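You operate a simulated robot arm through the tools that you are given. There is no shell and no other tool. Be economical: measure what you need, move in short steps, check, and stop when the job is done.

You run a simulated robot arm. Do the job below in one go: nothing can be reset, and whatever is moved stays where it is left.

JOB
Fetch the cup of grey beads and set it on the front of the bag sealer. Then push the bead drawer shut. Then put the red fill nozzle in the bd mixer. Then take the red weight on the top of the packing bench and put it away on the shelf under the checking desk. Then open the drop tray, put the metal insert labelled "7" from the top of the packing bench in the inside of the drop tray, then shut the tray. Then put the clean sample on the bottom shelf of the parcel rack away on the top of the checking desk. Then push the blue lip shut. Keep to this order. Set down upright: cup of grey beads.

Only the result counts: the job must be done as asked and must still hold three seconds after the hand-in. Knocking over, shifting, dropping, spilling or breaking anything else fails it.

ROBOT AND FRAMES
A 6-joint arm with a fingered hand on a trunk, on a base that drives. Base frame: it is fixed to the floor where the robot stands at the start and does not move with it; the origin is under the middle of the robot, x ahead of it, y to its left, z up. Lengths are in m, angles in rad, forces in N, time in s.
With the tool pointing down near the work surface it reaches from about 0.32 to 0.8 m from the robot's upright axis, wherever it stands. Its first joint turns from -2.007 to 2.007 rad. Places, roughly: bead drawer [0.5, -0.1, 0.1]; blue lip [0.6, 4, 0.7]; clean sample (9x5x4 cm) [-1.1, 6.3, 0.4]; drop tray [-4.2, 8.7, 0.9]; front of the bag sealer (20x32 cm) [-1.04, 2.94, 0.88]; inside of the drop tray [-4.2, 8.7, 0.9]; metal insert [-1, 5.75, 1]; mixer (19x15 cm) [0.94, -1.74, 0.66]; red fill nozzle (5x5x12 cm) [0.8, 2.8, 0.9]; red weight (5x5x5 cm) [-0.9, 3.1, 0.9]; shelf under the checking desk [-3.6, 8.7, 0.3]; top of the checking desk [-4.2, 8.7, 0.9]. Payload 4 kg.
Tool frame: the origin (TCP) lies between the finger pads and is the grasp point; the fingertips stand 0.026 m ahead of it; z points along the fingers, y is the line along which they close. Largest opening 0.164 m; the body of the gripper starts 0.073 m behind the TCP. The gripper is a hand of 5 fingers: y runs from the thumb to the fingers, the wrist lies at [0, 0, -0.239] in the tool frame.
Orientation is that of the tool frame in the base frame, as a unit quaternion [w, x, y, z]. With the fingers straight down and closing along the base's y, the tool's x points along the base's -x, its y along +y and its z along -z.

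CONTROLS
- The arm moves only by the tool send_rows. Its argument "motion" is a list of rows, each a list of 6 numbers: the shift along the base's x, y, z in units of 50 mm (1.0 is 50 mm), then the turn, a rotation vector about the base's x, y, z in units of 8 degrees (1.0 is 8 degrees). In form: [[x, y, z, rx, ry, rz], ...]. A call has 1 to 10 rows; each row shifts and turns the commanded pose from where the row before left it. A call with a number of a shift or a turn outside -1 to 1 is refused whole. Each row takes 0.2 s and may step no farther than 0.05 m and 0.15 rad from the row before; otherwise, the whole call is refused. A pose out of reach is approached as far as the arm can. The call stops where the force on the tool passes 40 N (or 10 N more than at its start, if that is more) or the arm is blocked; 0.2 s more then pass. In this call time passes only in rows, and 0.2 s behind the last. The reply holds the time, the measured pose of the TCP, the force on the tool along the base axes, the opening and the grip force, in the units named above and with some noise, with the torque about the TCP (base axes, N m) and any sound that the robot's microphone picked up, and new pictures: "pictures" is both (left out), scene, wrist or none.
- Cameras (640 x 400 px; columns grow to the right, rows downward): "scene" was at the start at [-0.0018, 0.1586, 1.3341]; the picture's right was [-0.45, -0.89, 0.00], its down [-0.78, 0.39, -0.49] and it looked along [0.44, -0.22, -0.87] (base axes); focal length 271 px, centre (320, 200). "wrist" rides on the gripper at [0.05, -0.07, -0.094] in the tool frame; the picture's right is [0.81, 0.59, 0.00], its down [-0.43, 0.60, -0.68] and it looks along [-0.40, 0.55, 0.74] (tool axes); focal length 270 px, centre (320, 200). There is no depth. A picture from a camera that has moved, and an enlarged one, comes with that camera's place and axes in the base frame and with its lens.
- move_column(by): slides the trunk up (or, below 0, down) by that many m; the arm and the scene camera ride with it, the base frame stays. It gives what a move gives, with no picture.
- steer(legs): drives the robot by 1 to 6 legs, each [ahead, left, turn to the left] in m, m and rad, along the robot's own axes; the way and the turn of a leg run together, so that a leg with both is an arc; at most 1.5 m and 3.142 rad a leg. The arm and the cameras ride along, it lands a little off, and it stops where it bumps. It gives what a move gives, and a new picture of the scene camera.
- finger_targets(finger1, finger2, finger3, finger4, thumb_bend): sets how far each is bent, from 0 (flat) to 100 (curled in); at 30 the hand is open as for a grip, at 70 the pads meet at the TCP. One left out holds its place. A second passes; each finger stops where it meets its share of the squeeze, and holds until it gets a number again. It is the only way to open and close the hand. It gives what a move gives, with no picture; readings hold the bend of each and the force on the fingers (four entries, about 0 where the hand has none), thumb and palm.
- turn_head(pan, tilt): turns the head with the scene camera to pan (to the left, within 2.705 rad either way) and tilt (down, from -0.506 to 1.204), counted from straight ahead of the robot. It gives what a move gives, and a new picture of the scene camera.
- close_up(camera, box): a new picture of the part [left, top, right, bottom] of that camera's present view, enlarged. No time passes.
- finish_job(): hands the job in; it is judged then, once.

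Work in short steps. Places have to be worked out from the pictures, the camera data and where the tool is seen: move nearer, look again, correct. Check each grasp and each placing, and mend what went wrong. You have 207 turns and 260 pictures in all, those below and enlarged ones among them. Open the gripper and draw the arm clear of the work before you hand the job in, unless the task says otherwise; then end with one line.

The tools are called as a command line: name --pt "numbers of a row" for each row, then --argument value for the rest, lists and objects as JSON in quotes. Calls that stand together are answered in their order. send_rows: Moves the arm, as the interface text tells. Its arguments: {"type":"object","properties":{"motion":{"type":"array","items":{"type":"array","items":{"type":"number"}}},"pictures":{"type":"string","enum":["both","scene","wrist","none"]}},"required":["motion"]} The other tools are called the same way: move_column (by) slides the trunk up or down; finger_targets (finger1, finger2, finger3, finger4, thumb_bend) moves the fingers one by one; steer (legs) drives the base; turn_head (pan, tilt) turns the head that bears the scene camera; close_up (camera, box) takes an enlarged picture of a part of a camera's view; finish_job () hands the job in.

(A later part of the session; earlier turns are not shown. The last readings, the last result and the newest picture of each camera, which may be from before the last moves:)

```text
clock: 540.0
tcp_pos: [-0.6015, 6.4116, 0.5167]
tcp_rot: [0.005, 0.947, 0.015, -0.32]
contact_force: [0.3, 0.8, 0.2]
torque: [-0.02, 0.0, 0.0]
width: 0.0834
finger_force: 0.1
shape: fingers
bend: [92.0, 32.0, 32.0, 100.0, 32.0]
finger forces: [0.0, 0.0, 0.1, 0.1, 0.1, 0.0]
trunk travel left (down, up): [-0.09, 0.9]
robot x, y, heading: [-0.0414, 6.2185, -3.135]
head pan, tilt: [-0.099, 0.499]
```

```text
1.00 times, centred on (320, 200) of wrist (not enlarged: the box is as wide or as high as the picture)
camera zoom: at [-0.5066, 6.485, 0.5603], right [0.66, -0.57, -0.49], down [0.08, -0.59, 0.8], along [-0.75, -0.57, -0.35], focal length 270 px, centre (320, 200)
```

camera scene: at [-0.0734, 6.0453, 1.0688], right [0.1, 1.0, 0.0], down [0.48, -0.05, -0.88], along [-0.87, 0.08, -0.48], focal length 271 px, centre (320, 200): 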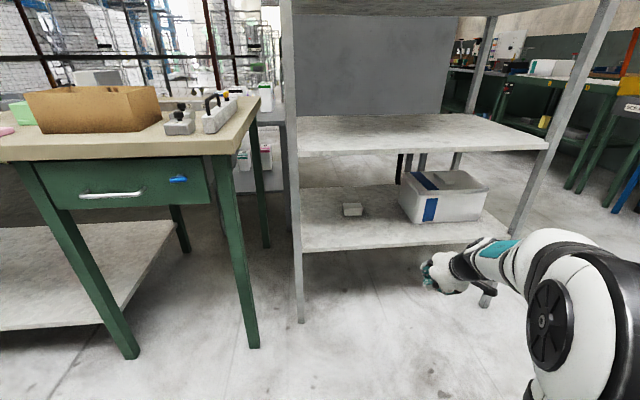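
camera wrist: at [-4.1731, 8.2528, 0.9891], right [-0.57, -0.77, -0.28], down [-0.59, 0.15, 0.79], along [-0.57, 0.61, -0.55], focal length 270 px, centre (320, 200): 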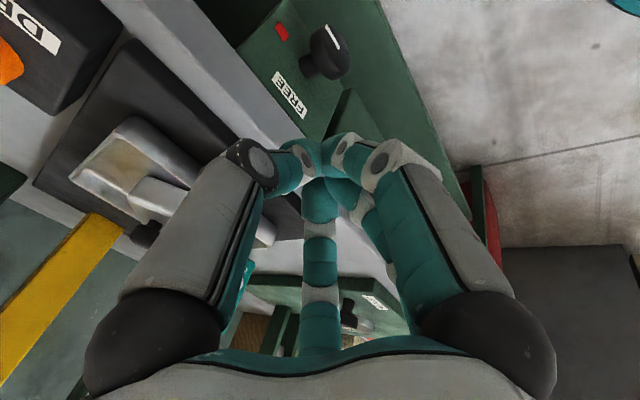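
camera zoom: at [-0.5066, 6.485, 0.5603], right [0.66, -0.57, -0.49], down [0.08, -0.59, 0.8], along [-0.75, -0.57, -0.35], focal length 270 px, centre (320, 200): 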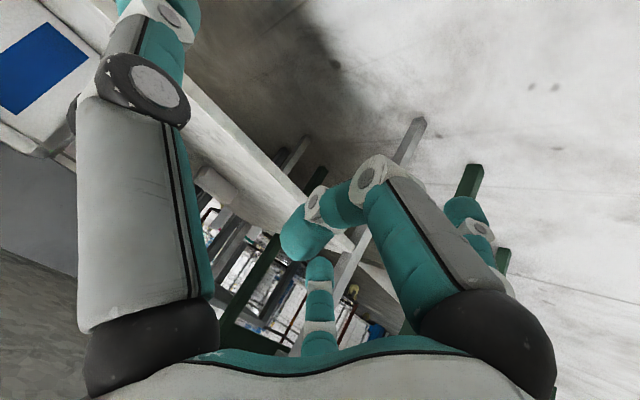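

Curling tucks finger 1 behind the TCP. I pre-bend thumb and fingers 2–3, align in y, and drive forward 0.27 m.

finger_targets --finger2 41 --finger3 41 --thumb_bend 41

send_rows --pt "0 -0.7 0 0 0 0" --pt "0 -0.7 0 0 0 0" --pt "0 -0.6 0 0 0 0" --pictures "none"

steer --legs '[[0.27, 0, 0]]'

close_up --camera "wrist" --box '[0, 0, 640, 400]'

```text
clock: 541.0
tcp_pos: [-0.6026, 6.4104, 0.5173]
tcp_rot: [0.004, 0.947, 0.015, -0.32]
contact_force: [0.1, -0.9, -0.1]
torque: [-0.02, -0.01, 0.0]
width: 0.07
finger_force: 0.0
shape: fingers
bend: [92.0, 41.0, 41.0, 100.0, 41.0]
finger forces: [0.1, 0.1, 0.1, 0.0, 0.0, 0.0]
trunk travel left (down, up): [-0.09, 0.9]
robot x, y, heading: [-0.0416, 6.2216, -3.137]
head pan, tilt: [-0.099, 0.499]
```

```text
clock: 541.8
tcp_pos: [-0.6012, 6.314, 0.5191]
tcp_rot: [0.005, 0.947, 0.015, -0.32]
contact_force: [-0.2, 0.3, 0.6]
torque: [0.02, -0.03, -0.02]
width: 0.0698
finger_force: 0.1
shape: fingers
bend: [92.0, 41.0, 41.0, 100.0, 41.0]
finger forces: [0.1, 0.1, 0.0, 0.0, 0.1, 0.1]
trunk travel left (down, up): [-0.09, 0.9]
robot x, y, heading: [-0.043, 6.2184, -3.133]
head pan, tilt: [-0.099, 0.499]
```

```text
clock: 543.7
tcp_pos: [-0.8753, 6.3071, 0.5187]
tcp_rot: [0.005, 0.947, 0.018, -0.32]
contact_force: [0.5, -0.1, 0.8]
torque: [-0.03, -0.03, 0.0]
width: 0.0696
finger_force: 0.0
shape: fingers
bend: [92.0, 41.0, 41.0, 100.0, 41.0]
finger forces: [0.1, 0.0, 0.0, 0.1, 0.0, 0.1]
trunk travel left (down, up): [-0.09, 0.9]
robot x, y, heading: [-0.3186, 6.2156, -3.128]
head pan, tilt: [-0.099, 0.499]
camera scene: at [-0.3468, 6.0425, 1.0688], right [0.09, 1.0, 0.0], down [0.48, -0.04, -0.88], along [-0.87, 0.08, -0.48], focal length 271 px, centre (320, 200)
```

scene: 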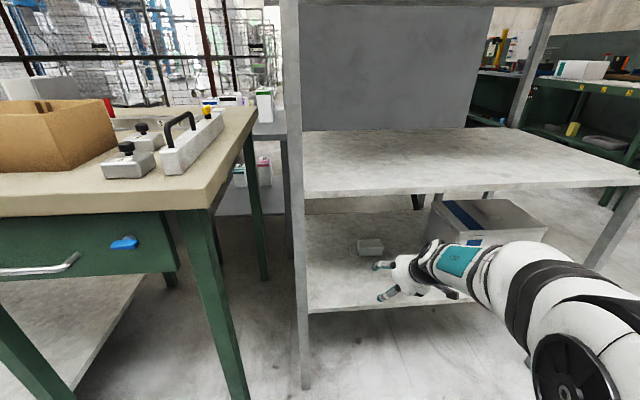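

```text
1.00 times, centred on (320, 200) of wrist (not enlarged: the box is as wide or as high as the picture)
camera zoom: at [-0.7814, 6.3809, 0.5631], right [0.67, -0.56, -0.49], down [0.09, -0.59, 0.8], along [-0.74, -0.58, -0.35], focal length 270 px, centre (320, 200)
```

zoom: 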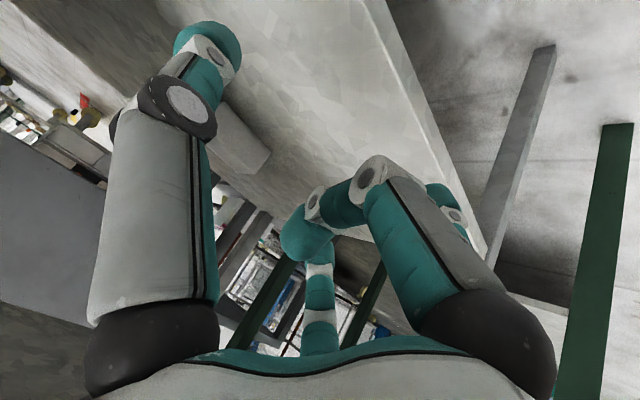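

Two views now suggest the box is nearer: about (−1.125, 6.297), shelf ≈0.42. I advance 0.14 m at this height and check with the wrist camera.

send_rows --pt "-0.9 0 0.1 0 0 0" --pt "-0.9 0 0.1 0 0 0" --pt "-0.9 0 0 0 0 0" --pictures "wrist"

close_up --camera "scene" --box '[300, 190, 480, 310]'

```text
clock: 544.5
tcp_pos: [-1.0136, 6.3064, 0.5288]
tcp_rot: [0.006, 0.947, 0.019, -0.32]
contact_force: [0.3, -0.1, -0.1]
torque: [0.02, -0.03, -0.02]
width: 0.07
finger_force: 0.1
shape: fingers
bend: [92.0, 41.0, 41.0, 100.0, 41.0]
finger forces: [0.0, 0.0, 0.0, 0.1, 0.0, 0.0]
trunk travel left (down, up): [-0.09, 0.9]
robot x, y, heading: [-0.318, 6.2165, -3.131]
head pan, tilt: [-0.099, 0.499]
camera wrist: at [-0.9191, 6.3801, 0.5733], right [0.67, -0.56, -0.49], down [0.09, -0.59, 0.8], along [-0.74, -0.58, -0.34], focal length 270 px, centre (320, 200)
```

wrist: 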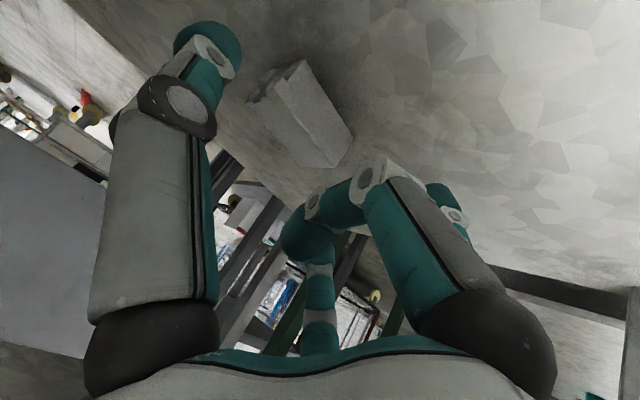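

```text
3.33 times, centred on (390, 250) of scene
camera zoom: at [-0.3466, 6.0425, 1.0688], right [0.09, 1.0, 0.0], down [0.48, -0.04, -0.88], along [-0.87, 0.08, -0.48], focal length 905 px, centre (87, 33)
```

zoom: 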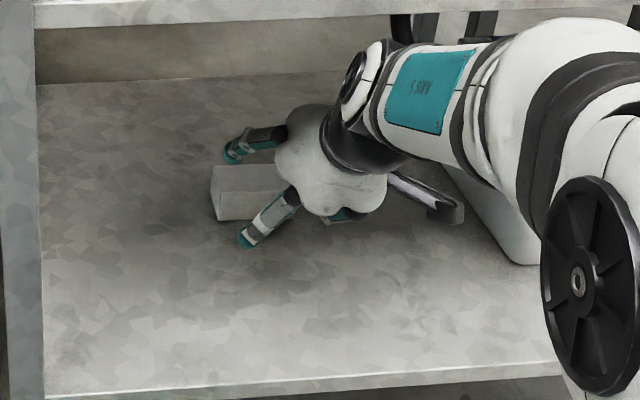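

Consistent estimate: box centre (−1.122, 6.291), shelf 0.42, top 0.46. I go forward over it, then lower to z≈0.475.

send_rows --pt "-0.9 -0.15 0 0 0 0" --pt "-0.9 -0.15 0 0 0 0" --pt "-0.65 0 0 0 0 0" --pt "0 0 -0.5 0 0 0" --pt "0 0 -0.35 0 0 0" --pt "0 0 -0.15 0 0 0" --pictures "wrist"

```text
clock: 545.9
tcp_pos: [-1.1268, 6.3048, 0.4749]
tcp_rot: [0.006, 0.947, 0.019, -0.32]
contact_force: [0.7, 0.2, 0.2]
torque: [-0.02, 0.0, 0.02]
width: 0.0701
finger_force: 0.0
shape: fingers
bend: [92.0, 41.0, 41.0, 100.0, 41.0]
finger forces: [0.0, 0.1, 0.0, 0.0, 0.0, 0.0]
out of reach, approached as far as the arm can: row 2, 3
trunk travel left (down, up): [-0.09, 0.9]
robot x, y, heading: [-0.3195, 6.2151, -3.127]
head pan, tilt: [-0.099, 0.499]
camera wrist: at [-1.0325, 6.3788, 0.5182], right [0.67, -0.56, -0.49], down [0.09, -0.59, 0.8], along [-0.74, -0.58, -0.34], focal length 270 px, centre (320, 200)
```

wrist: 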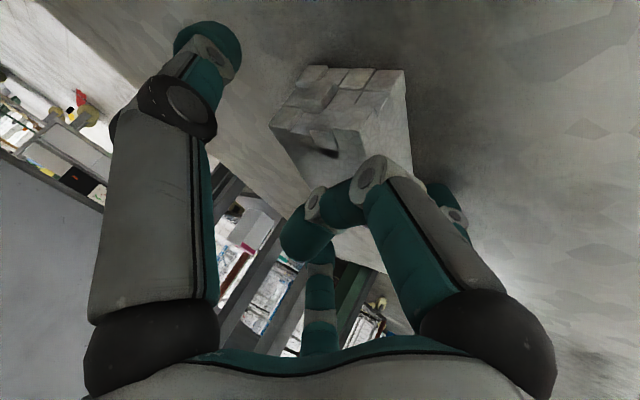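

The arm is near its reach limit, at x −1.127. I zoom to judge the box's position between thumb and fingers.

close_up --camera "wrist" --box '[180, 20, 480, 210]'

close_up --camera "scene" --box '[330, 210, 450, 290]'

```text
2.11 times, centred on (330, 115) of wrist
camera zoom: at [-1.0325, 6.3788, 0.5182], right [0.67, -0.56, -0.49], down [0.09, -0.59, 0.8], along [-0.74, -0.58, -0.34], focal length 569 px, centre (299, 379)
```

zoom: 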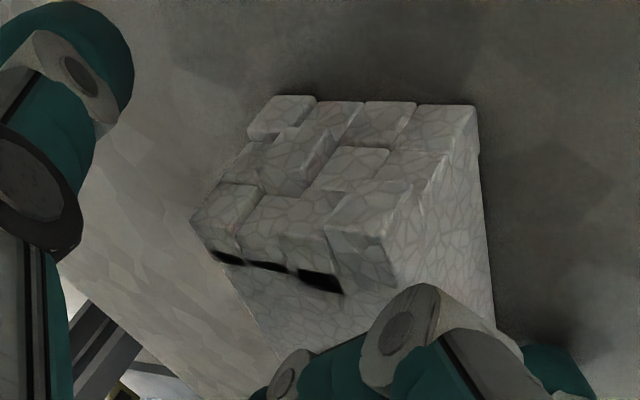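

```text
5.00 times, centred on (390, 250) of scene
camera zoom: at [-0.3485, 6.0427, 1.0694], right [0.09, 1.0, 0.0], down [0.48, -0.04, -0.88], along [-0.87, 0.08, -0.48], focal length 1357 px, centre (-30, -50)
```

zoom: 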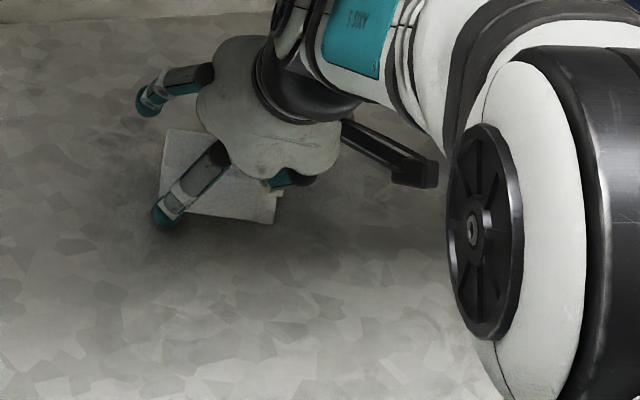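

The box is yawed about 25° (its +y end nearer me), centre ≈(−1.138, 6.29). I raise, move the base 5 cm closer, and yaw the hand −23° to line up with it.

send_rows --pt "0.2 0 0.6 0 0 0" --pt "0.2 0 0.6 0 0 0" --pictures "none"

steer --legs '[[0.05, 0, -0.01]]'

send_rows --pt "0 0 0 0 0 -1" --pt "0 0 0 0 0 -1" --pt "0 0 0 0 0 -0.9" --pictures "wrist"

```text
clock: 546.7
tcp_pos: [-1.0945, 6.3054, 0.4983]
tcp_rot: [0.015, 0.955, 0.021, -0.297]
contact_force: [-0.6, 1.1, 1.3]
torque: [-0.03, 0.0, -0.02]
width: 0.0699
finger_force: 0.0
shape: fingers
bend: [92.0, 41.0, 41.0, 100.0, 41.0]
finger forces: [0.0, 0.0, 0.0, 0.0, 0.0, 0.1]
out of reach, approached as far as the arm can: row 2
trunk travel left (down, up): [-0.09, 0.9]
robot x, y, heading: [-0.316, 6.2162, -3.13]
head pan, tilt: [-0.099, 0.499]
stopped in row 2: the arm was blocked; the commanded pose is now the measured one
```

```text
clock: 547.6
tcp_pos: [-1.1025, 6.31, 0.4679]
tcp_rot: [0.023, 0.964, 0.012, -0.265]
contact_force: [1.4, 1.4, 7.4]
torque: [-0.35, -0.24, 0.12]
width: 0.0701
finger_force: 3.6
shape: fingers
bend: [92.0, 41.0, 41.0, 100.0, 41.0]
finger forces: [0.0, 7.4, 0.0, 0.0, 0.0, 0.0]
trunk travel left (down, up): [-0.09, 0.9]
robot x, y, heading: [-0.3648, 6.2175, -3.142]
head pan, tilt: [-0.099, 0.499]
camera scene: at [-0.3819, 6.0425, 1.0686], right [0.1, 1.0, 0.0], down [0.47, -0.05, -0.88], along [-0.88, 0.08, -0.47], focal length 271 px, centre (320, 200)
```

scene: 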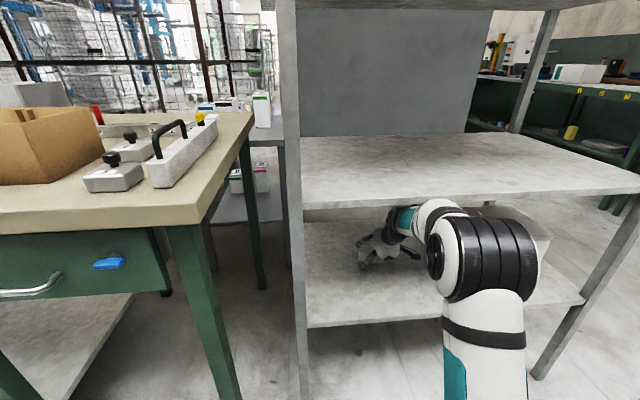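

```text
clock: 548.2
tcp_pos: [-1.0947, 6.3332, 0.459]
tcp_rot: [0.022, 0.956, -0.074, -0.282]
contact_force: [8.4, 0.1, 27.1]
torque: [-2.0, -0.19, 0.65]
width: 0.0698
finger_force: 13.7
shape: fingers
bend: [92.0, 38.0, 39.0, 100.0, 41.0]
finger forces: [0.1, 23.5, 3.3, 0.1, 0.0, 0.1]
out of reach, approached as far as the arm can: row 1, 2
trunk travel left (down, up): [-0.09, 0.9]
robot x, y, heading: [-0.3611, 6.2142, -3.139]
head pan, tilt: [-0.099, 0.499]
stopped in row 2: the force on the tool passed its limit at 42 N (the readings are from after the stop); the commanded pose is now the measured one
camera wrist: at [-0.9932, 6.3947, 0.5037], right [0.6, -0.71, -0.39], down [-0.07, -0.52, 0.85], along [-0.8, -0.48, -0.36], focal length 270 px, centre (320, 200)
```

wrist: 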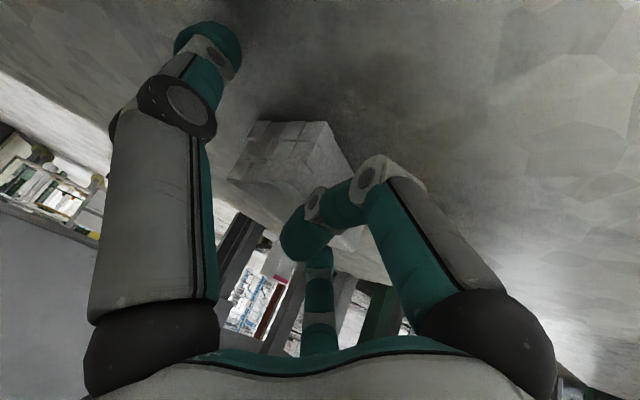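

The wrist touched the middle shelf's underside, and driving pressed the fingers down. I back the base off 0.12 m to release everything.

steer --legs '[[-0.12, 0, 0]]'

close_up --camera "wrist" --box '[0, 0, 640, 400]'

```text
clock: 549.4
tcp_pos: [-0.9749, 6.3326, 0.4555]
tcp_rot: [0.022, 0.957, -0.073, -0.281]
contact_force: [7.1, 1.0, 36.9]
torque: [-0.58, 0.19, 0.06]
width: 0.0705
finger_force: 18.6
shape: fingers
bend: [92.0, 42.0, 38.0, 100.0, 41.0]
finger forces: [0.0, 18.4, 6.0, 0.1, 12.9, 0.0]
trunk travel left (down, up): [-0.09, 0.9]
robot x, y, heading: [-0.2462, 6.2157, -3.137]
head pan, tilt: [-0.099, 0.499]
camera scene: at [-0.2715, 6.0421, 1.0691], right [0.1, 1.0, 0.0], down [0.47, -0.05, -0.88], along [-0.88, 0.08, -0.48], focal length 271 px, centre (320, 200)
```

scene: 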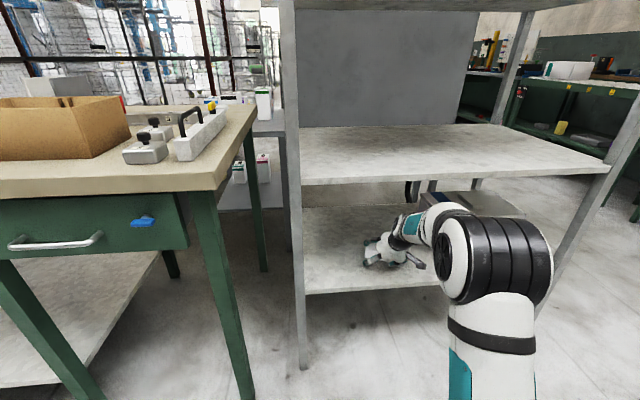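

```text
1.00 times, centred on (320, 200) of wrist (not enlarged: the box is as wide or as high as the picture)
camera zoom: at [-0.8727, 6.3951, 0.5016], right [0.6, -0.7, -0.38], down [-0.07, -0.52, 0.85], along [-0.8, -0.48, -0.36], focal length 270 px, centre (320, 200)
```

zoom: 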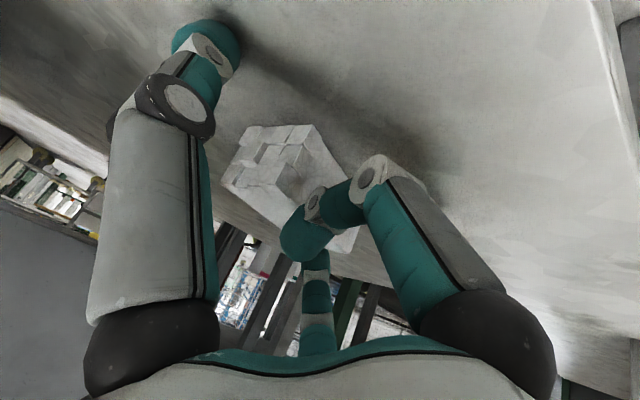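

The box got dragged toward the front (now centre ≈(−1.026, 6.32)), which makes it easier. I lift the hand, widen it, and finish the yaw alignment.

send_rows --pt "0.2 0 0.4 0 0 0" --pt "0.4 0 0.6 0 0 0" --pt "0.3 0 0.4 0 0 0" --pictures "none"

finger_targets --finger2 36 --finger3 36 --thumb_bend 36

send_rows --pt "0 0 0 0 0.3 -0.8" --pt "0 0 0 0 0.3 -0.7" --pictures "wrist"

```text
clock: 550.2
tcp_pos: [-0.9301, 6.3341, 0.5259]
tcp_rot: [0.027, 0.957, -0.072, -0.281]
contact_force: [0.4, -1.3, -0.6]
torque: [0.01, -0.01, 0.02]
width: 0.0703
finger_force: 0.0
shape: fingers
bend: [92.0, 41.0, 41.0, 100.0, 41.0]
finger forces: [0.0, 0.0, 0.0, 0.0, 0.0, 0.0]
trunk travel left (down, up): [-0.09, 0.9]
robot x, y, heading: [-0.2455, 6.2162, -3.136]
head pan, tilt: [-0.099, 0.499]
```

```text
clock: 551.2
tcp_pos: [-0.9299, 6.3335, 0.5251]
tcp_rot: [0.027, 0.957, -0.073, -0.281]
contact_force: [0.0, 0.3, 0.2]
torque: [0.0, 0.0, 0.0]
width: 0.0777
finger_force: 0.1
shape: fingers
bend: [92.0, 36.0, 36.0, 100.0, 36.0]
finger forces: [0.0, 0.0, 0.1, 0.0, 0.0, 0.0]
trunk travel left (down, up): [-0.09, 0.9]
robot x, y, heading: [-0.2397, 6.2174, -3.138]
head pan, tilt: [-0.099, 0.499]
```

```text
clock: 551.8
tcp_pos: [-0.916, 6.3665, 0.5072]
tcp_rot: [0.014, 0.93, -0.166, -0.327]
contact_force: [0.4, -0.5, 0.6]
torque: [0.0, 0.07, 0.0]
width: 0.0778
finger_force: 0.0
shape: fingers
bend: [92.0, 36.0, 36.0, 100.0, 36.0]
finger forces: [0.0, 0.0, 0.0, 0.0, 0.0, 0.1]
out of reach, approached as far as the arm can: row 1, 2
trunk travel left (down, up): [-0.09, 0.9]
robot x, y, heading: [-0.2458, 6.2148, -3.138]
head pan, tilt: [-0.099, 0.499]
camera wrist: at [-0.7996, 6.4085, 0.5409], right [0.41, -0.81, -0.41], down [-0.08, -0.48, 0.87], along [-0.91, -0.33, -0.26], focal length 270 px, centre (320, 200)
```

wrist: 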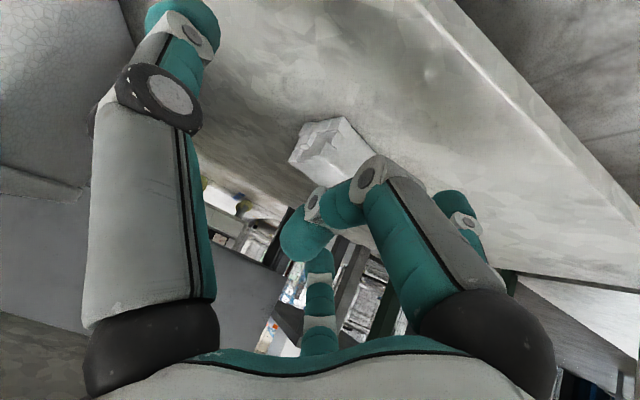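

The hand's closing line now matches the box axis. I move over the box to (−1.038, 6.322) in steps and lower to z≈0.48.

send_rows --pt "0 -0.9 0.1 0 0 0" --pt "-0.8 0 0 0 0 0" --pt "-0.8 0 0 0 0 0" --pt "-0.8 0 0 0 0 0" --pt "0 0 -0.3 0 0 0" --pt "0 0 -0.25 0 0 0" --pictures "wrist"

```text
clock: 553.2
tcp_pos: [-1.0083, 6.3711, 0.4594]
tcp_rot: [0.021, 0.928, -0.163, -0.333]
contact_force: [2.8, 1.2, 19.7]
torque: [-1.09, -0.02, 0.23]
width: 0.0778
finger_force: 10.1
shape: fingers
bend: [92.0, 35.0, 36.0, 100.0, 36.0]
finger forces: [0.0, 17.2, 0.0, 0.0, 3.2, 0.0]
out of reach, approached as far as the arm can: row 1, 2, 3, 4, 5
trunk travel left (down, up): [-0.09, 0.9]
robot x, y, heading: [-0.2474, 6.2174, -3.142]
head pan, tilt: [-0.099, 0.499]
camera wrist: at [-0.8922, 6.4164, 0.4897], right [0.41, -0.81, -0.41], down [-0.06, -0.47, 0.88], along [-0.91, -0.34, -0.25], focal length 270 px, centre (320, 200)
```

wrist: 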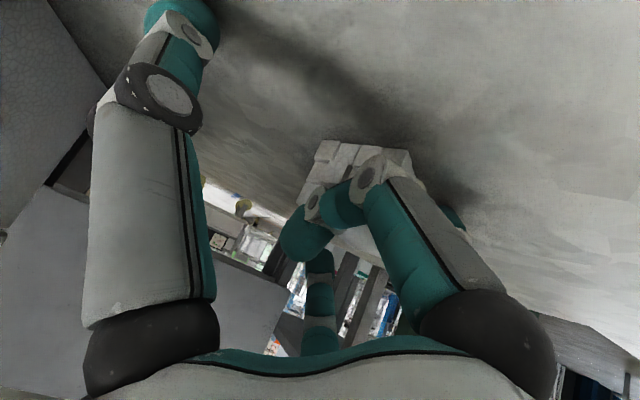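

The arm can't go further left in this pose; I lift 3 cm, shift the base 5 cm left (−y), and look.

send_rows --pt "0.2 0 0.4 0 0 0" --pt "0.2 0 0.4 0 0 0" --pictures "none"

steer --legs '[[0, 0.055, 0]]'

close_up --camera "wrist" --box '[0, 0, 640, 400]'

```text
clock: 553.8
tcp_pos: [-0.9877, 6.3726, 0.4903]
tcp_rot: [0.022, 0.93, -0.163, -0.329]
contact_force: [-0.4, -0.3, -0.3]
torque: [0.0, 0.0, 0.02]
width: 0.0777
finger_force: 0.1
shape: fingers
bend: [92.0, 36.0, 36.0, 100.0, 36.0]
finger forces: [0.1, 0.0, 0.0, 0.1, 0.1, 0.1]
trunk travel left (down, up): [-0.09, 0.9]
robot x, y, heading: [-0.2437, 6.2135, -3.135]
head pan, tilt: [-0.099, 0.499]
```

```text
clock: 554.8
tcp_pos: [-0.9885, 6.3167, 0.4915]
tcp_rot: [0.024, 0.93, -0.162, -0.33]
contact_force: [0.7, -0.1, 0.6]
torque: [-0.02, 0.0, 0.02]
width: 0.078
finger_force: 0.0
shape: fingers
bend: [92.0, 36.0, 36.0, 100.0, 36.0]
finger forces: [0.0, 0.0, 0.0, 0.0, 0.1, 0.0]
trunk travel left (down, up): [-0.09, 0.9]
robot x, y, heading: [-0.2446, 6.1629, -3.137]
head pan, tilt: [-0.099, 0.499]
camera scene: at [-0.2742, 5.988, 1.0688], right [0.1, 1.0, 0.0], down [0.48, -0.05, -0.88], along [-0.87, 0.08, -0.48], focal length 271 px, centre (320, 200)
```

scene: 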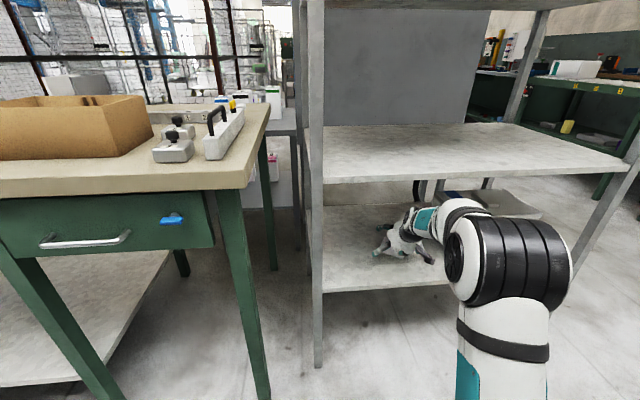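

```text
1.00 times, centred on (320, 200) of wrist (not enlarged: the box is as wide or as high as the picture)
camera zoom: at [-0.8733, 6.3624, 0.523], right [0.42, -0.81, -0.4], down [-0.07, -0.47, 0.88], along [-0.9, -0.35, -0.25], focal length 270 px, centre (320, 200)
```

zoom: 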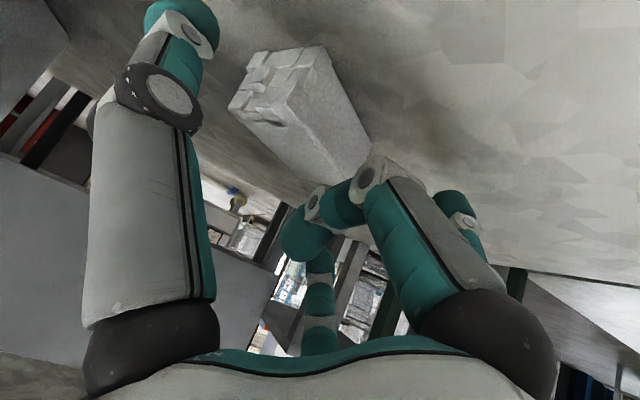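

Box now seen clearly: centre ≈(−1.032, 6.331), yaw ≈34°. I move the hand over it and lower slightly.

send_rows --pt "0 0.35 0.1 0 0 0" --pt "-0.6 0 0 0 0 0" --pt "-0.5 0 0 0 0 0" --pt "0 0 -0.3 0 0 0" --pictures "wrist"

```text
clock: 555.8
tcp_pos: [-1.0398, 6.3388, 0.4777]
tcp_rot: [0.026, 0.929, -0.162, -0.331]
contact_force: [1.0, -0.3, -0.1]
torque: [0.0, 0.0, 0.0]
width: 0.0778
finger_force: 0.0
shape: fingers
bend: [92.0, 36.0, 36.0, 100.0, 36.0]
finger forces: [0.0, 0.1, 0.0, 0.1, 0.1, 0.0]
out of reach, approached as far as the arm can: row 3
trunk travel left (down, up): [-0.09, 0.9]
robot x, y, heading: [-0.2408, 6.1638, -3.14]
head pan, tilt: [-0.099, 0.499]
camera wrist: at [-0.9243, 6.3843, 0.509], right [0.42, -0.81, -0.4], down [-0.06, -0.47, 0.88], along [-0.9, -0.35, -0.25], focal length 270 px, centre (320, 200)
```

wrist: 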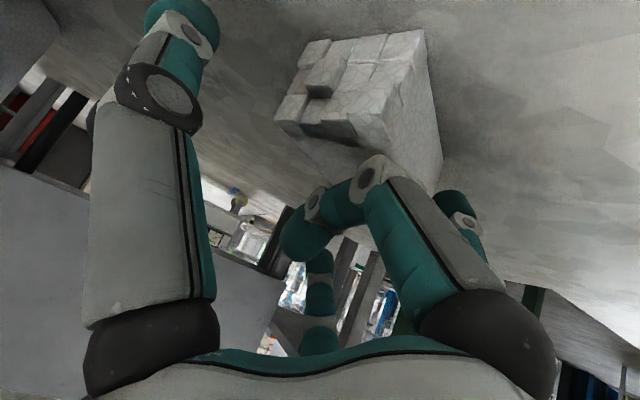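

The box lies between the thumb and fingers 2/3. I close them.

finger_targets --finger2 75 --finger3 75 --thumb_bend 75

close_up --camera "wrist" --box '[0, 0, 640, 400]'

```text
clock: 556.8
tcp_pos: [-1.0384, 6.3388, 0.4777]
tcp_rot: [0.026, 0.929, -0.162, -0.331]
contact_force: [0.0, -0.8, -0.5]
torque: [0.01, 0.0, 0.02]
width: 0.0371
finger_force: 24.9
shape: fingers
bend: [92.0, 37.0, 74.0, 100.0, 62.0]
finger forces: [0.4, 23.2, 3.4, 0.0, 22.6, 0.1]
trunk travel left (down, up): [-0.09, 0.9]
robot x, y, heading: [-0.2437, 6.1609, -3.135]
head pan, tilt: [-0.099, 0.499]
```

```text
1.00 times, centred on (320, 200) of wrist (not enlarged: the box is as wide or as high as the picture)
camera zoom: at [-0.9241, 6.3844, 0.5092], right [0.42, -0.81, -0.4], down [-0.06, -0.47, 0.88], along [-0.9, -0.35, -0.25], focal length 270 px, centre (320, 200)
```

zoom: 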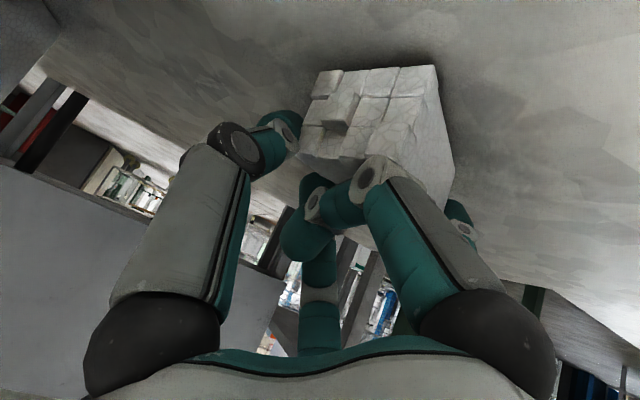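

Thumb and finger 2 clamp it with ~23 N. I lift 1.5 cm and draw it out.

send_rows --pt "0 0 0.25 0 0 0" --pt "0.5 0 0.1 0 0 0" --pt "0.8 0 0 0 0 0" --pt "0.8 0 0 0 0 0" --pt "0.8 0 0 0 0 0" --pictures "both"

```text
clock: 558.0
tcp_pos: [-0.8928, 6.3391, 0.497]
tcp_rot: [0.023, 0.929, -0.162, -0.331]
contact_force: [-0.6, -0.3, -1.0]
torque: [0.01, -0.01, 0.04]
width: 0.0369
finger_force: 24.7
shape: fingers
bend: [92.0, 37.0, 74.0, 100.0, 62.0]
finger forces: [0.5, 23.1, 3.3, 0.1, 22.6, 0.0]
trunk travel left (down, up): [-0.09, 0.9]
robot x, y, heading: [-0.2465, 6.1621, -3.135]
head pan, tilt: [-0.099, 0.499]
camera scene: at [-0.2745, 5.9881, 1.0688], right [0.09, 1.0, 0.0], down [0.48, -0.05, -0.88], along [-0.87, 0.08, -0.48], focal length 271 px, centre (320, 200)
camera wrist: at [-0.7768, 6.3832, 0.5291], right [0.42, -0.81, -0.4], down [-0.07, -0.47, 0.88], along [-0.9, -0.35, -0.25], focal length 270 px, centre (320, 200)
```

scene: 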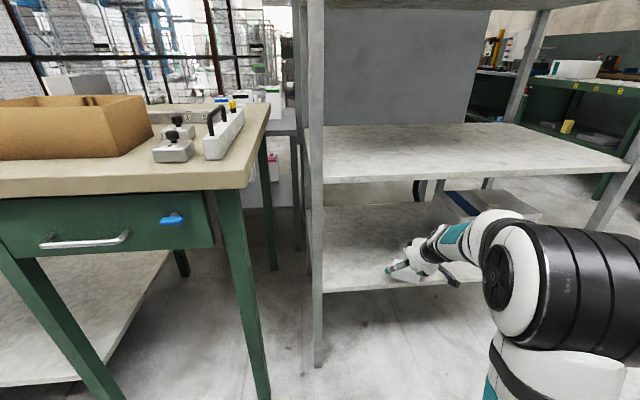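
wrist: 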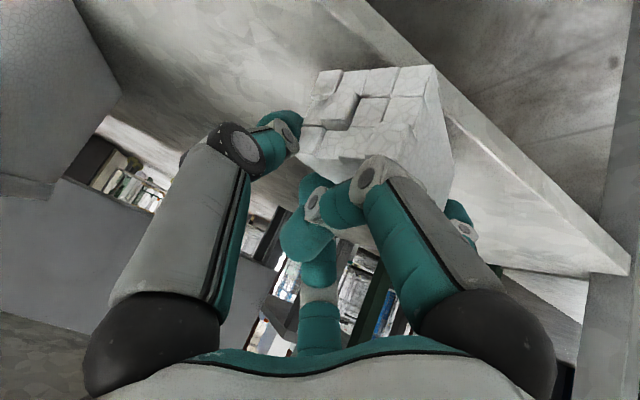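

The sample is out and firmly held. I back off, raise the trunk to carrying height, and drive to the checking desk.

steer --legs '[[-0.2, 0, 0]]'

move_column --by 0.4

move_column --by 0.2

steer --legs '[[0, -1.35, 0], [1.4, 0, 0], [1.4, 0, 0], [1.35, 0, 0], [0, 0, -1.571]]'

turn_head --pan 0 --tilt 0.7

```text
clock: 559.6
tcp_pos: [-0.6913, 6.3397, 0.4989]
tcp_rot: [0.023, 0.93, -0.162, -0.33]
contact_force: [-0.1, -0.8, -0.3]
torque: [0.0, -0.01, 0.04]
width: 0.0366
finger_force: 24.5
shape: fingers
bend: [92.0, 37.0, 74.0, 100.0, 62.0]
finger forces: [0.5, 23.1, 3.3, 0.1, 22.6, 0.1]
trunk travel left (down, up): [-0.09, 0.9]
robot x, y, heading: [-0.044, 6.1621, -3.142]
head pan, tilt: [-0.099, 0.499]
camera scene: at [-0.0741, 5.9889, 1.0688], right [0.1, 1.0, 0.0], down [0.48, -0.05, -0.88], along [-0.87, 0.08, -0.48], focal length 271 px, centre (320, 200)
```

scene: 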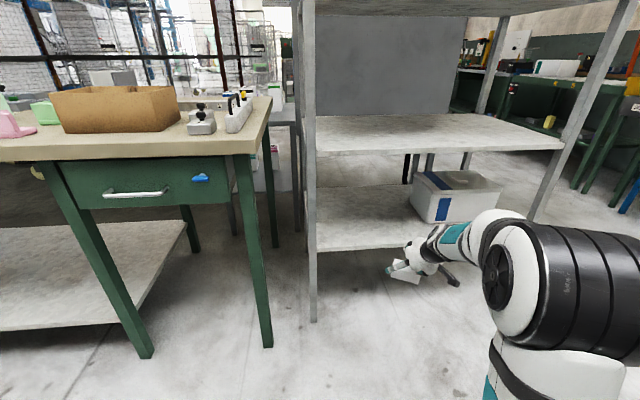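

```text
clock: 563.4
tcp_pos: [-0.6923, 6.3397, 0.8972]
tcp_rot: [0.023, 0.93, -0.163, -0.33]
contact_force: [-0.1, 0.5, -0.7]
torque: [0.01, 0.0, 0.01]
width: 0.0369
finger_force: 24.5
shape: fingers
bend: [92.0, 37.0, 74.0, 100.0, 62.0]
finger forces: [0.5, 23.3, 3.3, 0.1, 22.7, 0.0]
trunk travel left (down, up): [-0.49, 0.5]
robot x, y, heading: [-0.0446, 6.1634, -3.139]
head pan, tilt: [-0.099, 0.499]
```

```text
clock: 565.6
tcp_pos: [-0.692, 6.3404, 1.0965]
tcp_rot: [0.024, 0.93, -0.162, -0.33]
contact_force: [-0.7, 0.0, 0.3]
torque: [0.01, 0.01, -0.01]
width: 0.0371
finger_force: 24.7
shape: fingers
bend: [92.0, 37.0, 74.0, 100.0, 62.0]
finger forces: [0.6, 23.2, 3.3, 0.0, 22.7, 0.0]
trunk travel left (down, up): [-0.69, 0.3]
robot x, y, heading: [-0.0419, 6.1632, -3.142]
head pan, tilt: [-0.099, 0.499]
```

```text
clock: 595.4
tcp_pos: [-4.0558, 7.9157, 1.0979]
tcp_rot: [0.205, -0.579, 0.745, 0.26]
contact_force: [0.1, 0.5, 0.0]
torque: [-0.02, 0.01, 0.0]
width: 0.0364
finger_force: 24.5
shape: fingers
bend: [92.0, 37.0, 74.0, 100.0, 62.0]
finger forces: [0.7, 22.3, 3.5, 0.1, 22.3, 0.0]
trunk travel left (down, up): [-0.69, 0.3]
robot x, y, heading: [-4.1716, 7.2527, 1.673]
head pan, tilt: [-0.099, 0.499]
camera scene: at [-4.3466, 7.2673, 1.6688], right [1.0, 0.0, 0.0], down [0.0, -0.48, -0.88], along [0.0, 0.88, -0.48], focal length 271 px, centre (320, 200)
```

scene: 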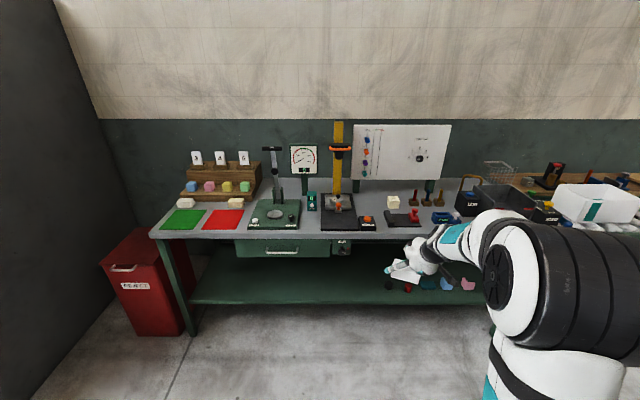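

```text
clock: 596.2
tcp_pos: [-4.054, 7.9149, 1.0966]
tcp_rot: [0.205, -0.58, 0.744, 0.26]
contact_force: [0.0, -1.0, 0.0]
torque: [0.0, -0.02, 0.03]
width: 0.0366
finger_force: 24.3
shape: fingers
bend: [92.0, 37.0, 74.0, 100.0, 62.0]
finger forces: [0.8, 22.4, 3.4, 0.0, 22.2, 0.0]
trunk travel left (down, up): [-0.69, 0.3]
robot x, y, heading: [-4.1662, 7.2493, 1.675]
head pan, tilt: [0.0, 0.7]
camera scene: at [-4.3551, 7.2609, 1.6512], right [0.99, 0.1, 0.0], down [0.07, -0.64, -0.77], along [-0.08, 0.76, -0.64], focal length 271 px, centre (320, 200)
```

scene: 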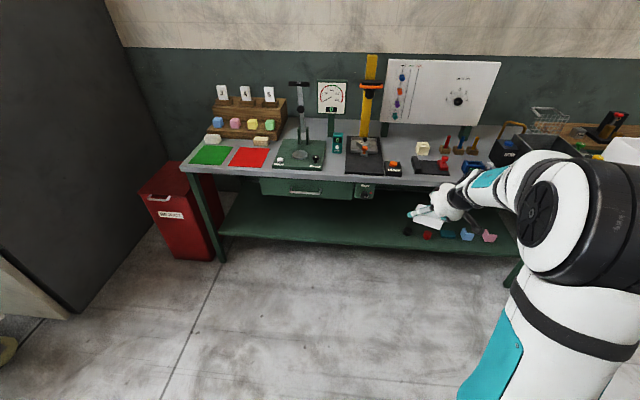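

Rotated about 6° too far. I correct the heading and drive up to the desk towards the free spot at about (−4.05, 8.63).

steer --legs '[[0, 0, -0.104], [0.66, 0.06, 0]]'

close_up --camera "scene" --box '[300, 90, 540, 250]'

```text
clock: 600.4
tcp_pos: [-4.0387, 8.5684, 1.0976]
tcp_rot: [0.219, -0.537, 0.776, 0.248]
contact_force: [0.1, 0.6, -0.4]
torque: [-0.03, -0.02, -0.01]
width: 0.0367
finger_force: 24.3
shape: fingers
bend: [92.0, 37.0, 74.0, 100.0, 62.0]
finger forces: [0.6, 22.5, 3.4, 0.0, 22.2, 0.0]
trunk travel left (down, up): [-0.69, 0.3]
robot x, y, heading: [-4.2211, 7.9207, 1.561]
head pan, tilt: [0.0, 0.7]
camera scene: at [-4.4107, 7.9504, 1.6511], right [1.0, -0.01, 0.0], down [-0.01, -0.64, -0.76], along [0.01, 0.76, -0.64], focal length 271 px, centre (320, 200)
```

scene: 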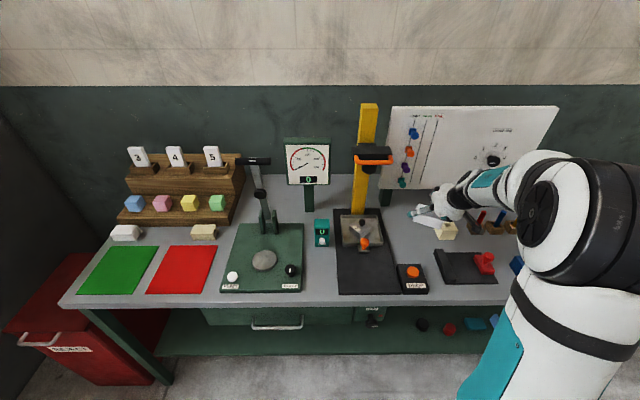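

```text
2.50 times, centred on (420, 170) of scene
camera zoom: at [-4.4107, 7.9504, 1.6511], right [1.0, -0.01, 0.0], down [-0.01, -0.64, -0.76], along [0.01, 0.76, -0.64], focal length 678 px, centre (70, 275)
```

zoom: 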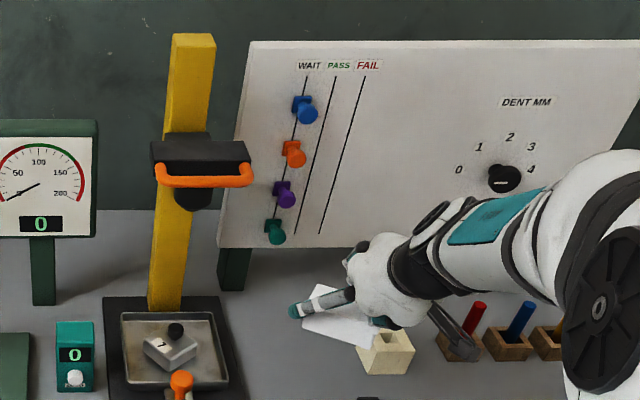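

Free spot is x −4.145…−3.955 between tester board and white cube, y>8.53. The sample sits ~3 cm left of the TCP, so I go to TCP (−4.047, 8.60) and lower.

send_rows --pt "-0.16 0.6 0 0 0 0" --pt "0 0 -0.8 0 0 0" --pt "0 0 -0.8 0 0 0" --pt "0 0 -0.7 0 0 0" --pt "0 0 -0.4 0 0 0" --pictures "wrist"

close_up --camera "scene" --box '[340, 170, 500, 300]'

```text
clock: 601.6
tcp_pos: [-4.0442, 8.5975, 0.9631]
tcp_rot: [0.219, -0.537, 0.777, 0.247]
contact_force: [0.1, -0.1, -1.1]
torque: [0.0, -0.01, 0.0]
width: 0.0365
finger_force: 24.6
shape: fingers
bend: [92.0, 37.0, 74.0, 100.0, 63.0]
finger forces: [0.9, 22.4, 3.5, 0.1, 22.6, 0.1]
trunk travel left (down, up): [-0.69, 0.3]
robot x, y, heading: [-4.2282, 7.9234, 1.561]
head pan, tilt: [0.0, 0.7]
camera wrist: at [-4.0017, 8.4835, 0.9954], right [-0.82, -0.41, -0.4], down [-0.47, 0.07, 0.88], along [-0.33, 0.91, -0.25], focal length 270 px, centre (320, 200)
```

wrist: 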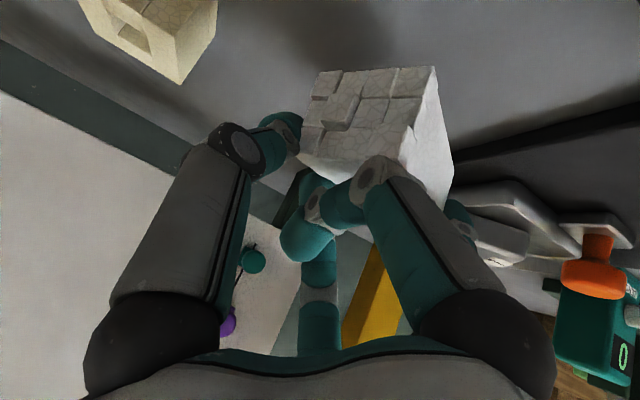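

```text
3.08 times, centred on (420, 235) of scene
camera zoom: at [-4.4106, 7.9501, 1.6511], right [1.0, -0.01, 0.0], down [-0.01, -0.64, -0.76], along [0.01, 0.76, -0.64], focal length 835 px, centre (12, 92)
```

zoom: 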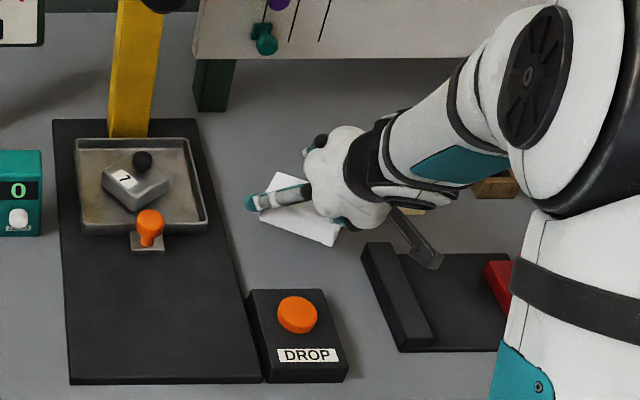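

Good clearance all round. I lower in fine steps to contact.

send_rows --pt "0 0 -0.2 0 0 0" --pt "0 0 -0.1 0 0 0" --pt "0 0 -0.1 0 0 0" --pt "0 0 -0.1 0 0 0" --pt "0 0 -0.1 0 0 0" --pt "0 0 -0.1 0 0 0" --pictures "none"

```text
clock: 603.0
tcp_pos: [-4.046, 8.5962, 0.9257]
tcp_rot: [0.219, -0.537, 0.775, 0.25]
contact_force: [0.1, 0.5, -1.0]
torque: [0.03, -0.04, 0.0]
width: 0.0362
finger_force: 24.2
shape: fingers
bend: [92.0, 37.0, 74.0, 100.0, 63.0]
finger forces: [0.9, 22.4, 3.3, 0.0, 22.6, 0.0]
trunk travel left (down, up): [-0.69, 0.3]
robot x, y, heading: [-4.2241, 7.9206, 1.562]
head pan, tilt: [0.0, 0.7]
```

send_rows --pt "0 0 -0.08 0 0 0" --pt "0 0 -0.08 0 0 0" --pt "0 0 -0.08 0 0 0" --pt "0 0 -0.08 0 0 0" --pt "0 0 -0.08 0 0 0" --pictures "none"

```text
clock: 604.2
tcp_pos: [-4.0475, 8.598, 0.9104]
tcp_rot: [0.221, -0.537, 0.774, 0.251]
contact_force: [-1.8, -0.1, 25.2]
torque: [0.04, 0.2, 0.08]
width: 0.0256
finger_force: 25.2
shape: fingers
bend: [92.0, 42.0, 76.0, 100.0, 68.0]
finger forces: [0.1, 12.9, 16.0, 0.0, 22.7, 0.0]
trunk travel left (down, up): [-0.69, 0.3]
robot x, y, heading: [-4.2221, 7.9174, 1.56]
head pan, tilt: [0.0, 0.7]
```

Contact (25 N). I ease up and open thumb and fingers.

send_rows --pt "0 0 0.12 0 0 0" --pictures "none"

finger_targets --finger2 34 --finger3 40 --thumb_bend 46

close_up --camera "scene" --box '[340, 170, 500, 300]'

```text
clock: 604.6
tcp_pos: [-4.0471, 8.5964, 0.9109]
tcp_rot: [0.219, -0.537, 0.776, 0.247]
contact_force: [0.0, 3.3, 7.6]
torque: [0.06, 0.16, -0.06]
width: 0.0263
finger_force: 18.1
shape: fingers
bend: [92.0, 43.0, 75.0, 100.0, 68.0]
finger forces: [0.1, 12.6, 11.4, 0.0, 12.9, 0.0]
trunk travel left (down, up): [-0.69, 0.3]
robot x, y, heading: [-4.2265, 7.9201, 1.562]
head pan, tilt: [0.0, 0.7]
```

```text
clock: 605.6
tcp_pos: [-4.0484, 8.5969, 0.9123]
tcp_rot: [0.218, -0.537, 0.776, 0.248]
contact_force: [1.0, -0.8, 0.0]
torque: [0.02, -0.04, 0.04]
width: 0.0618
finger_force: 0.1
shape: fingers
bend: [92.0, 34.0, 40.0, 100.0, 46.0]
finger forces: [0.0, 0.0, 0.0, 0.0, 0.0, 0.0]
trunk travel left (down, up): [-0.69, 0.3]
robot x, y, heading: [-4.2248, 7.9204, 1.562]
head pan, tilt: [0.0, 0.7]
```

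```text
3.08 times, centred on (420, 235) of scene
camera zoom: at [-4.4107, 7.9499, 1.6511], right [1.0, -0.01, 0.0], down [-0.01, -0.64, -0.76], along [0.01, 0.76, -0.64], focal length 835 px, centre (12, 92)
```

zoom: 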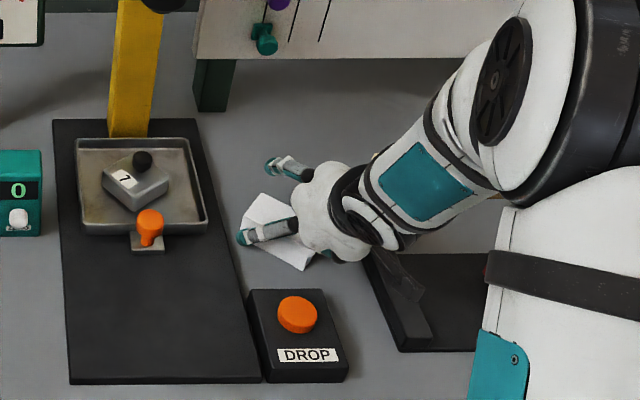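

Released. I rise straight up 0.12 m and draw back, then verify.

send_rows --pt "0 0 0.3 0 0 0" --pt "0 0 0.5 0 0 0" --pt "0 0 0.8 0 0 0" --pt "0 0 0.8 0 0 0" --pt "0 -0.7 0.5 0 0 0" --pt "0 -0.9 0.2 0 0 0" --pt "0 -0.9 0 0 0 0" --pictures "none"

close_up --camera "scene" --box '[330, 150, 530, 300]'

```text
clock: 607.2
tcp_pos: [-4.046, 8.4751, 1.0683]
tcp_rot: [0.219, -0.537, 0.776, 0.249]
contact_force: [0.7, -1.5, -0.3]
torque: [0.01, -0.01, -0.01]
width: 0.0623
finger_force: 0.0
shape: fingers
bend: [92.0, 34.0, 40.0, 100.0, 46.0]
finger forces: [0.0, 0.1, 0.1, 0.1, 0.1, 0.2]
trunk travel left (down, up): [-0.69, 0.3]
robot x, y, heading: [-4.2224, 7.9203, 1.558]
head pan, tilt: [0.0, 0.7]
```

```text
2.67 times, centred on (430, 225) of scene
camera zoom: at [-4.4109, 7.9485, 1.6511], right [1.0, -0.01, 0.0], down [-0.01, -0.64, -0.77], along [0.01, 0.77, -0.64], focal length 724 px, centre (27, 133)
```

zoom: 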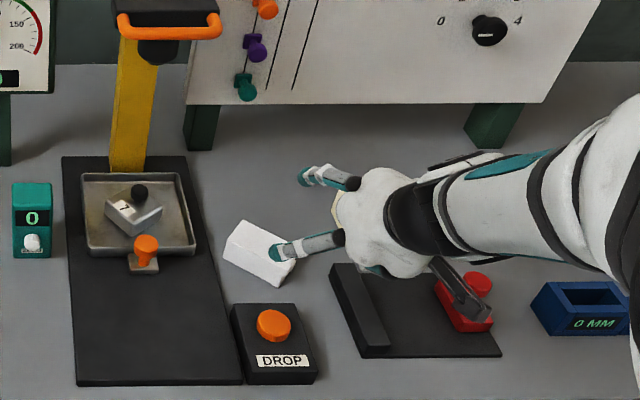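

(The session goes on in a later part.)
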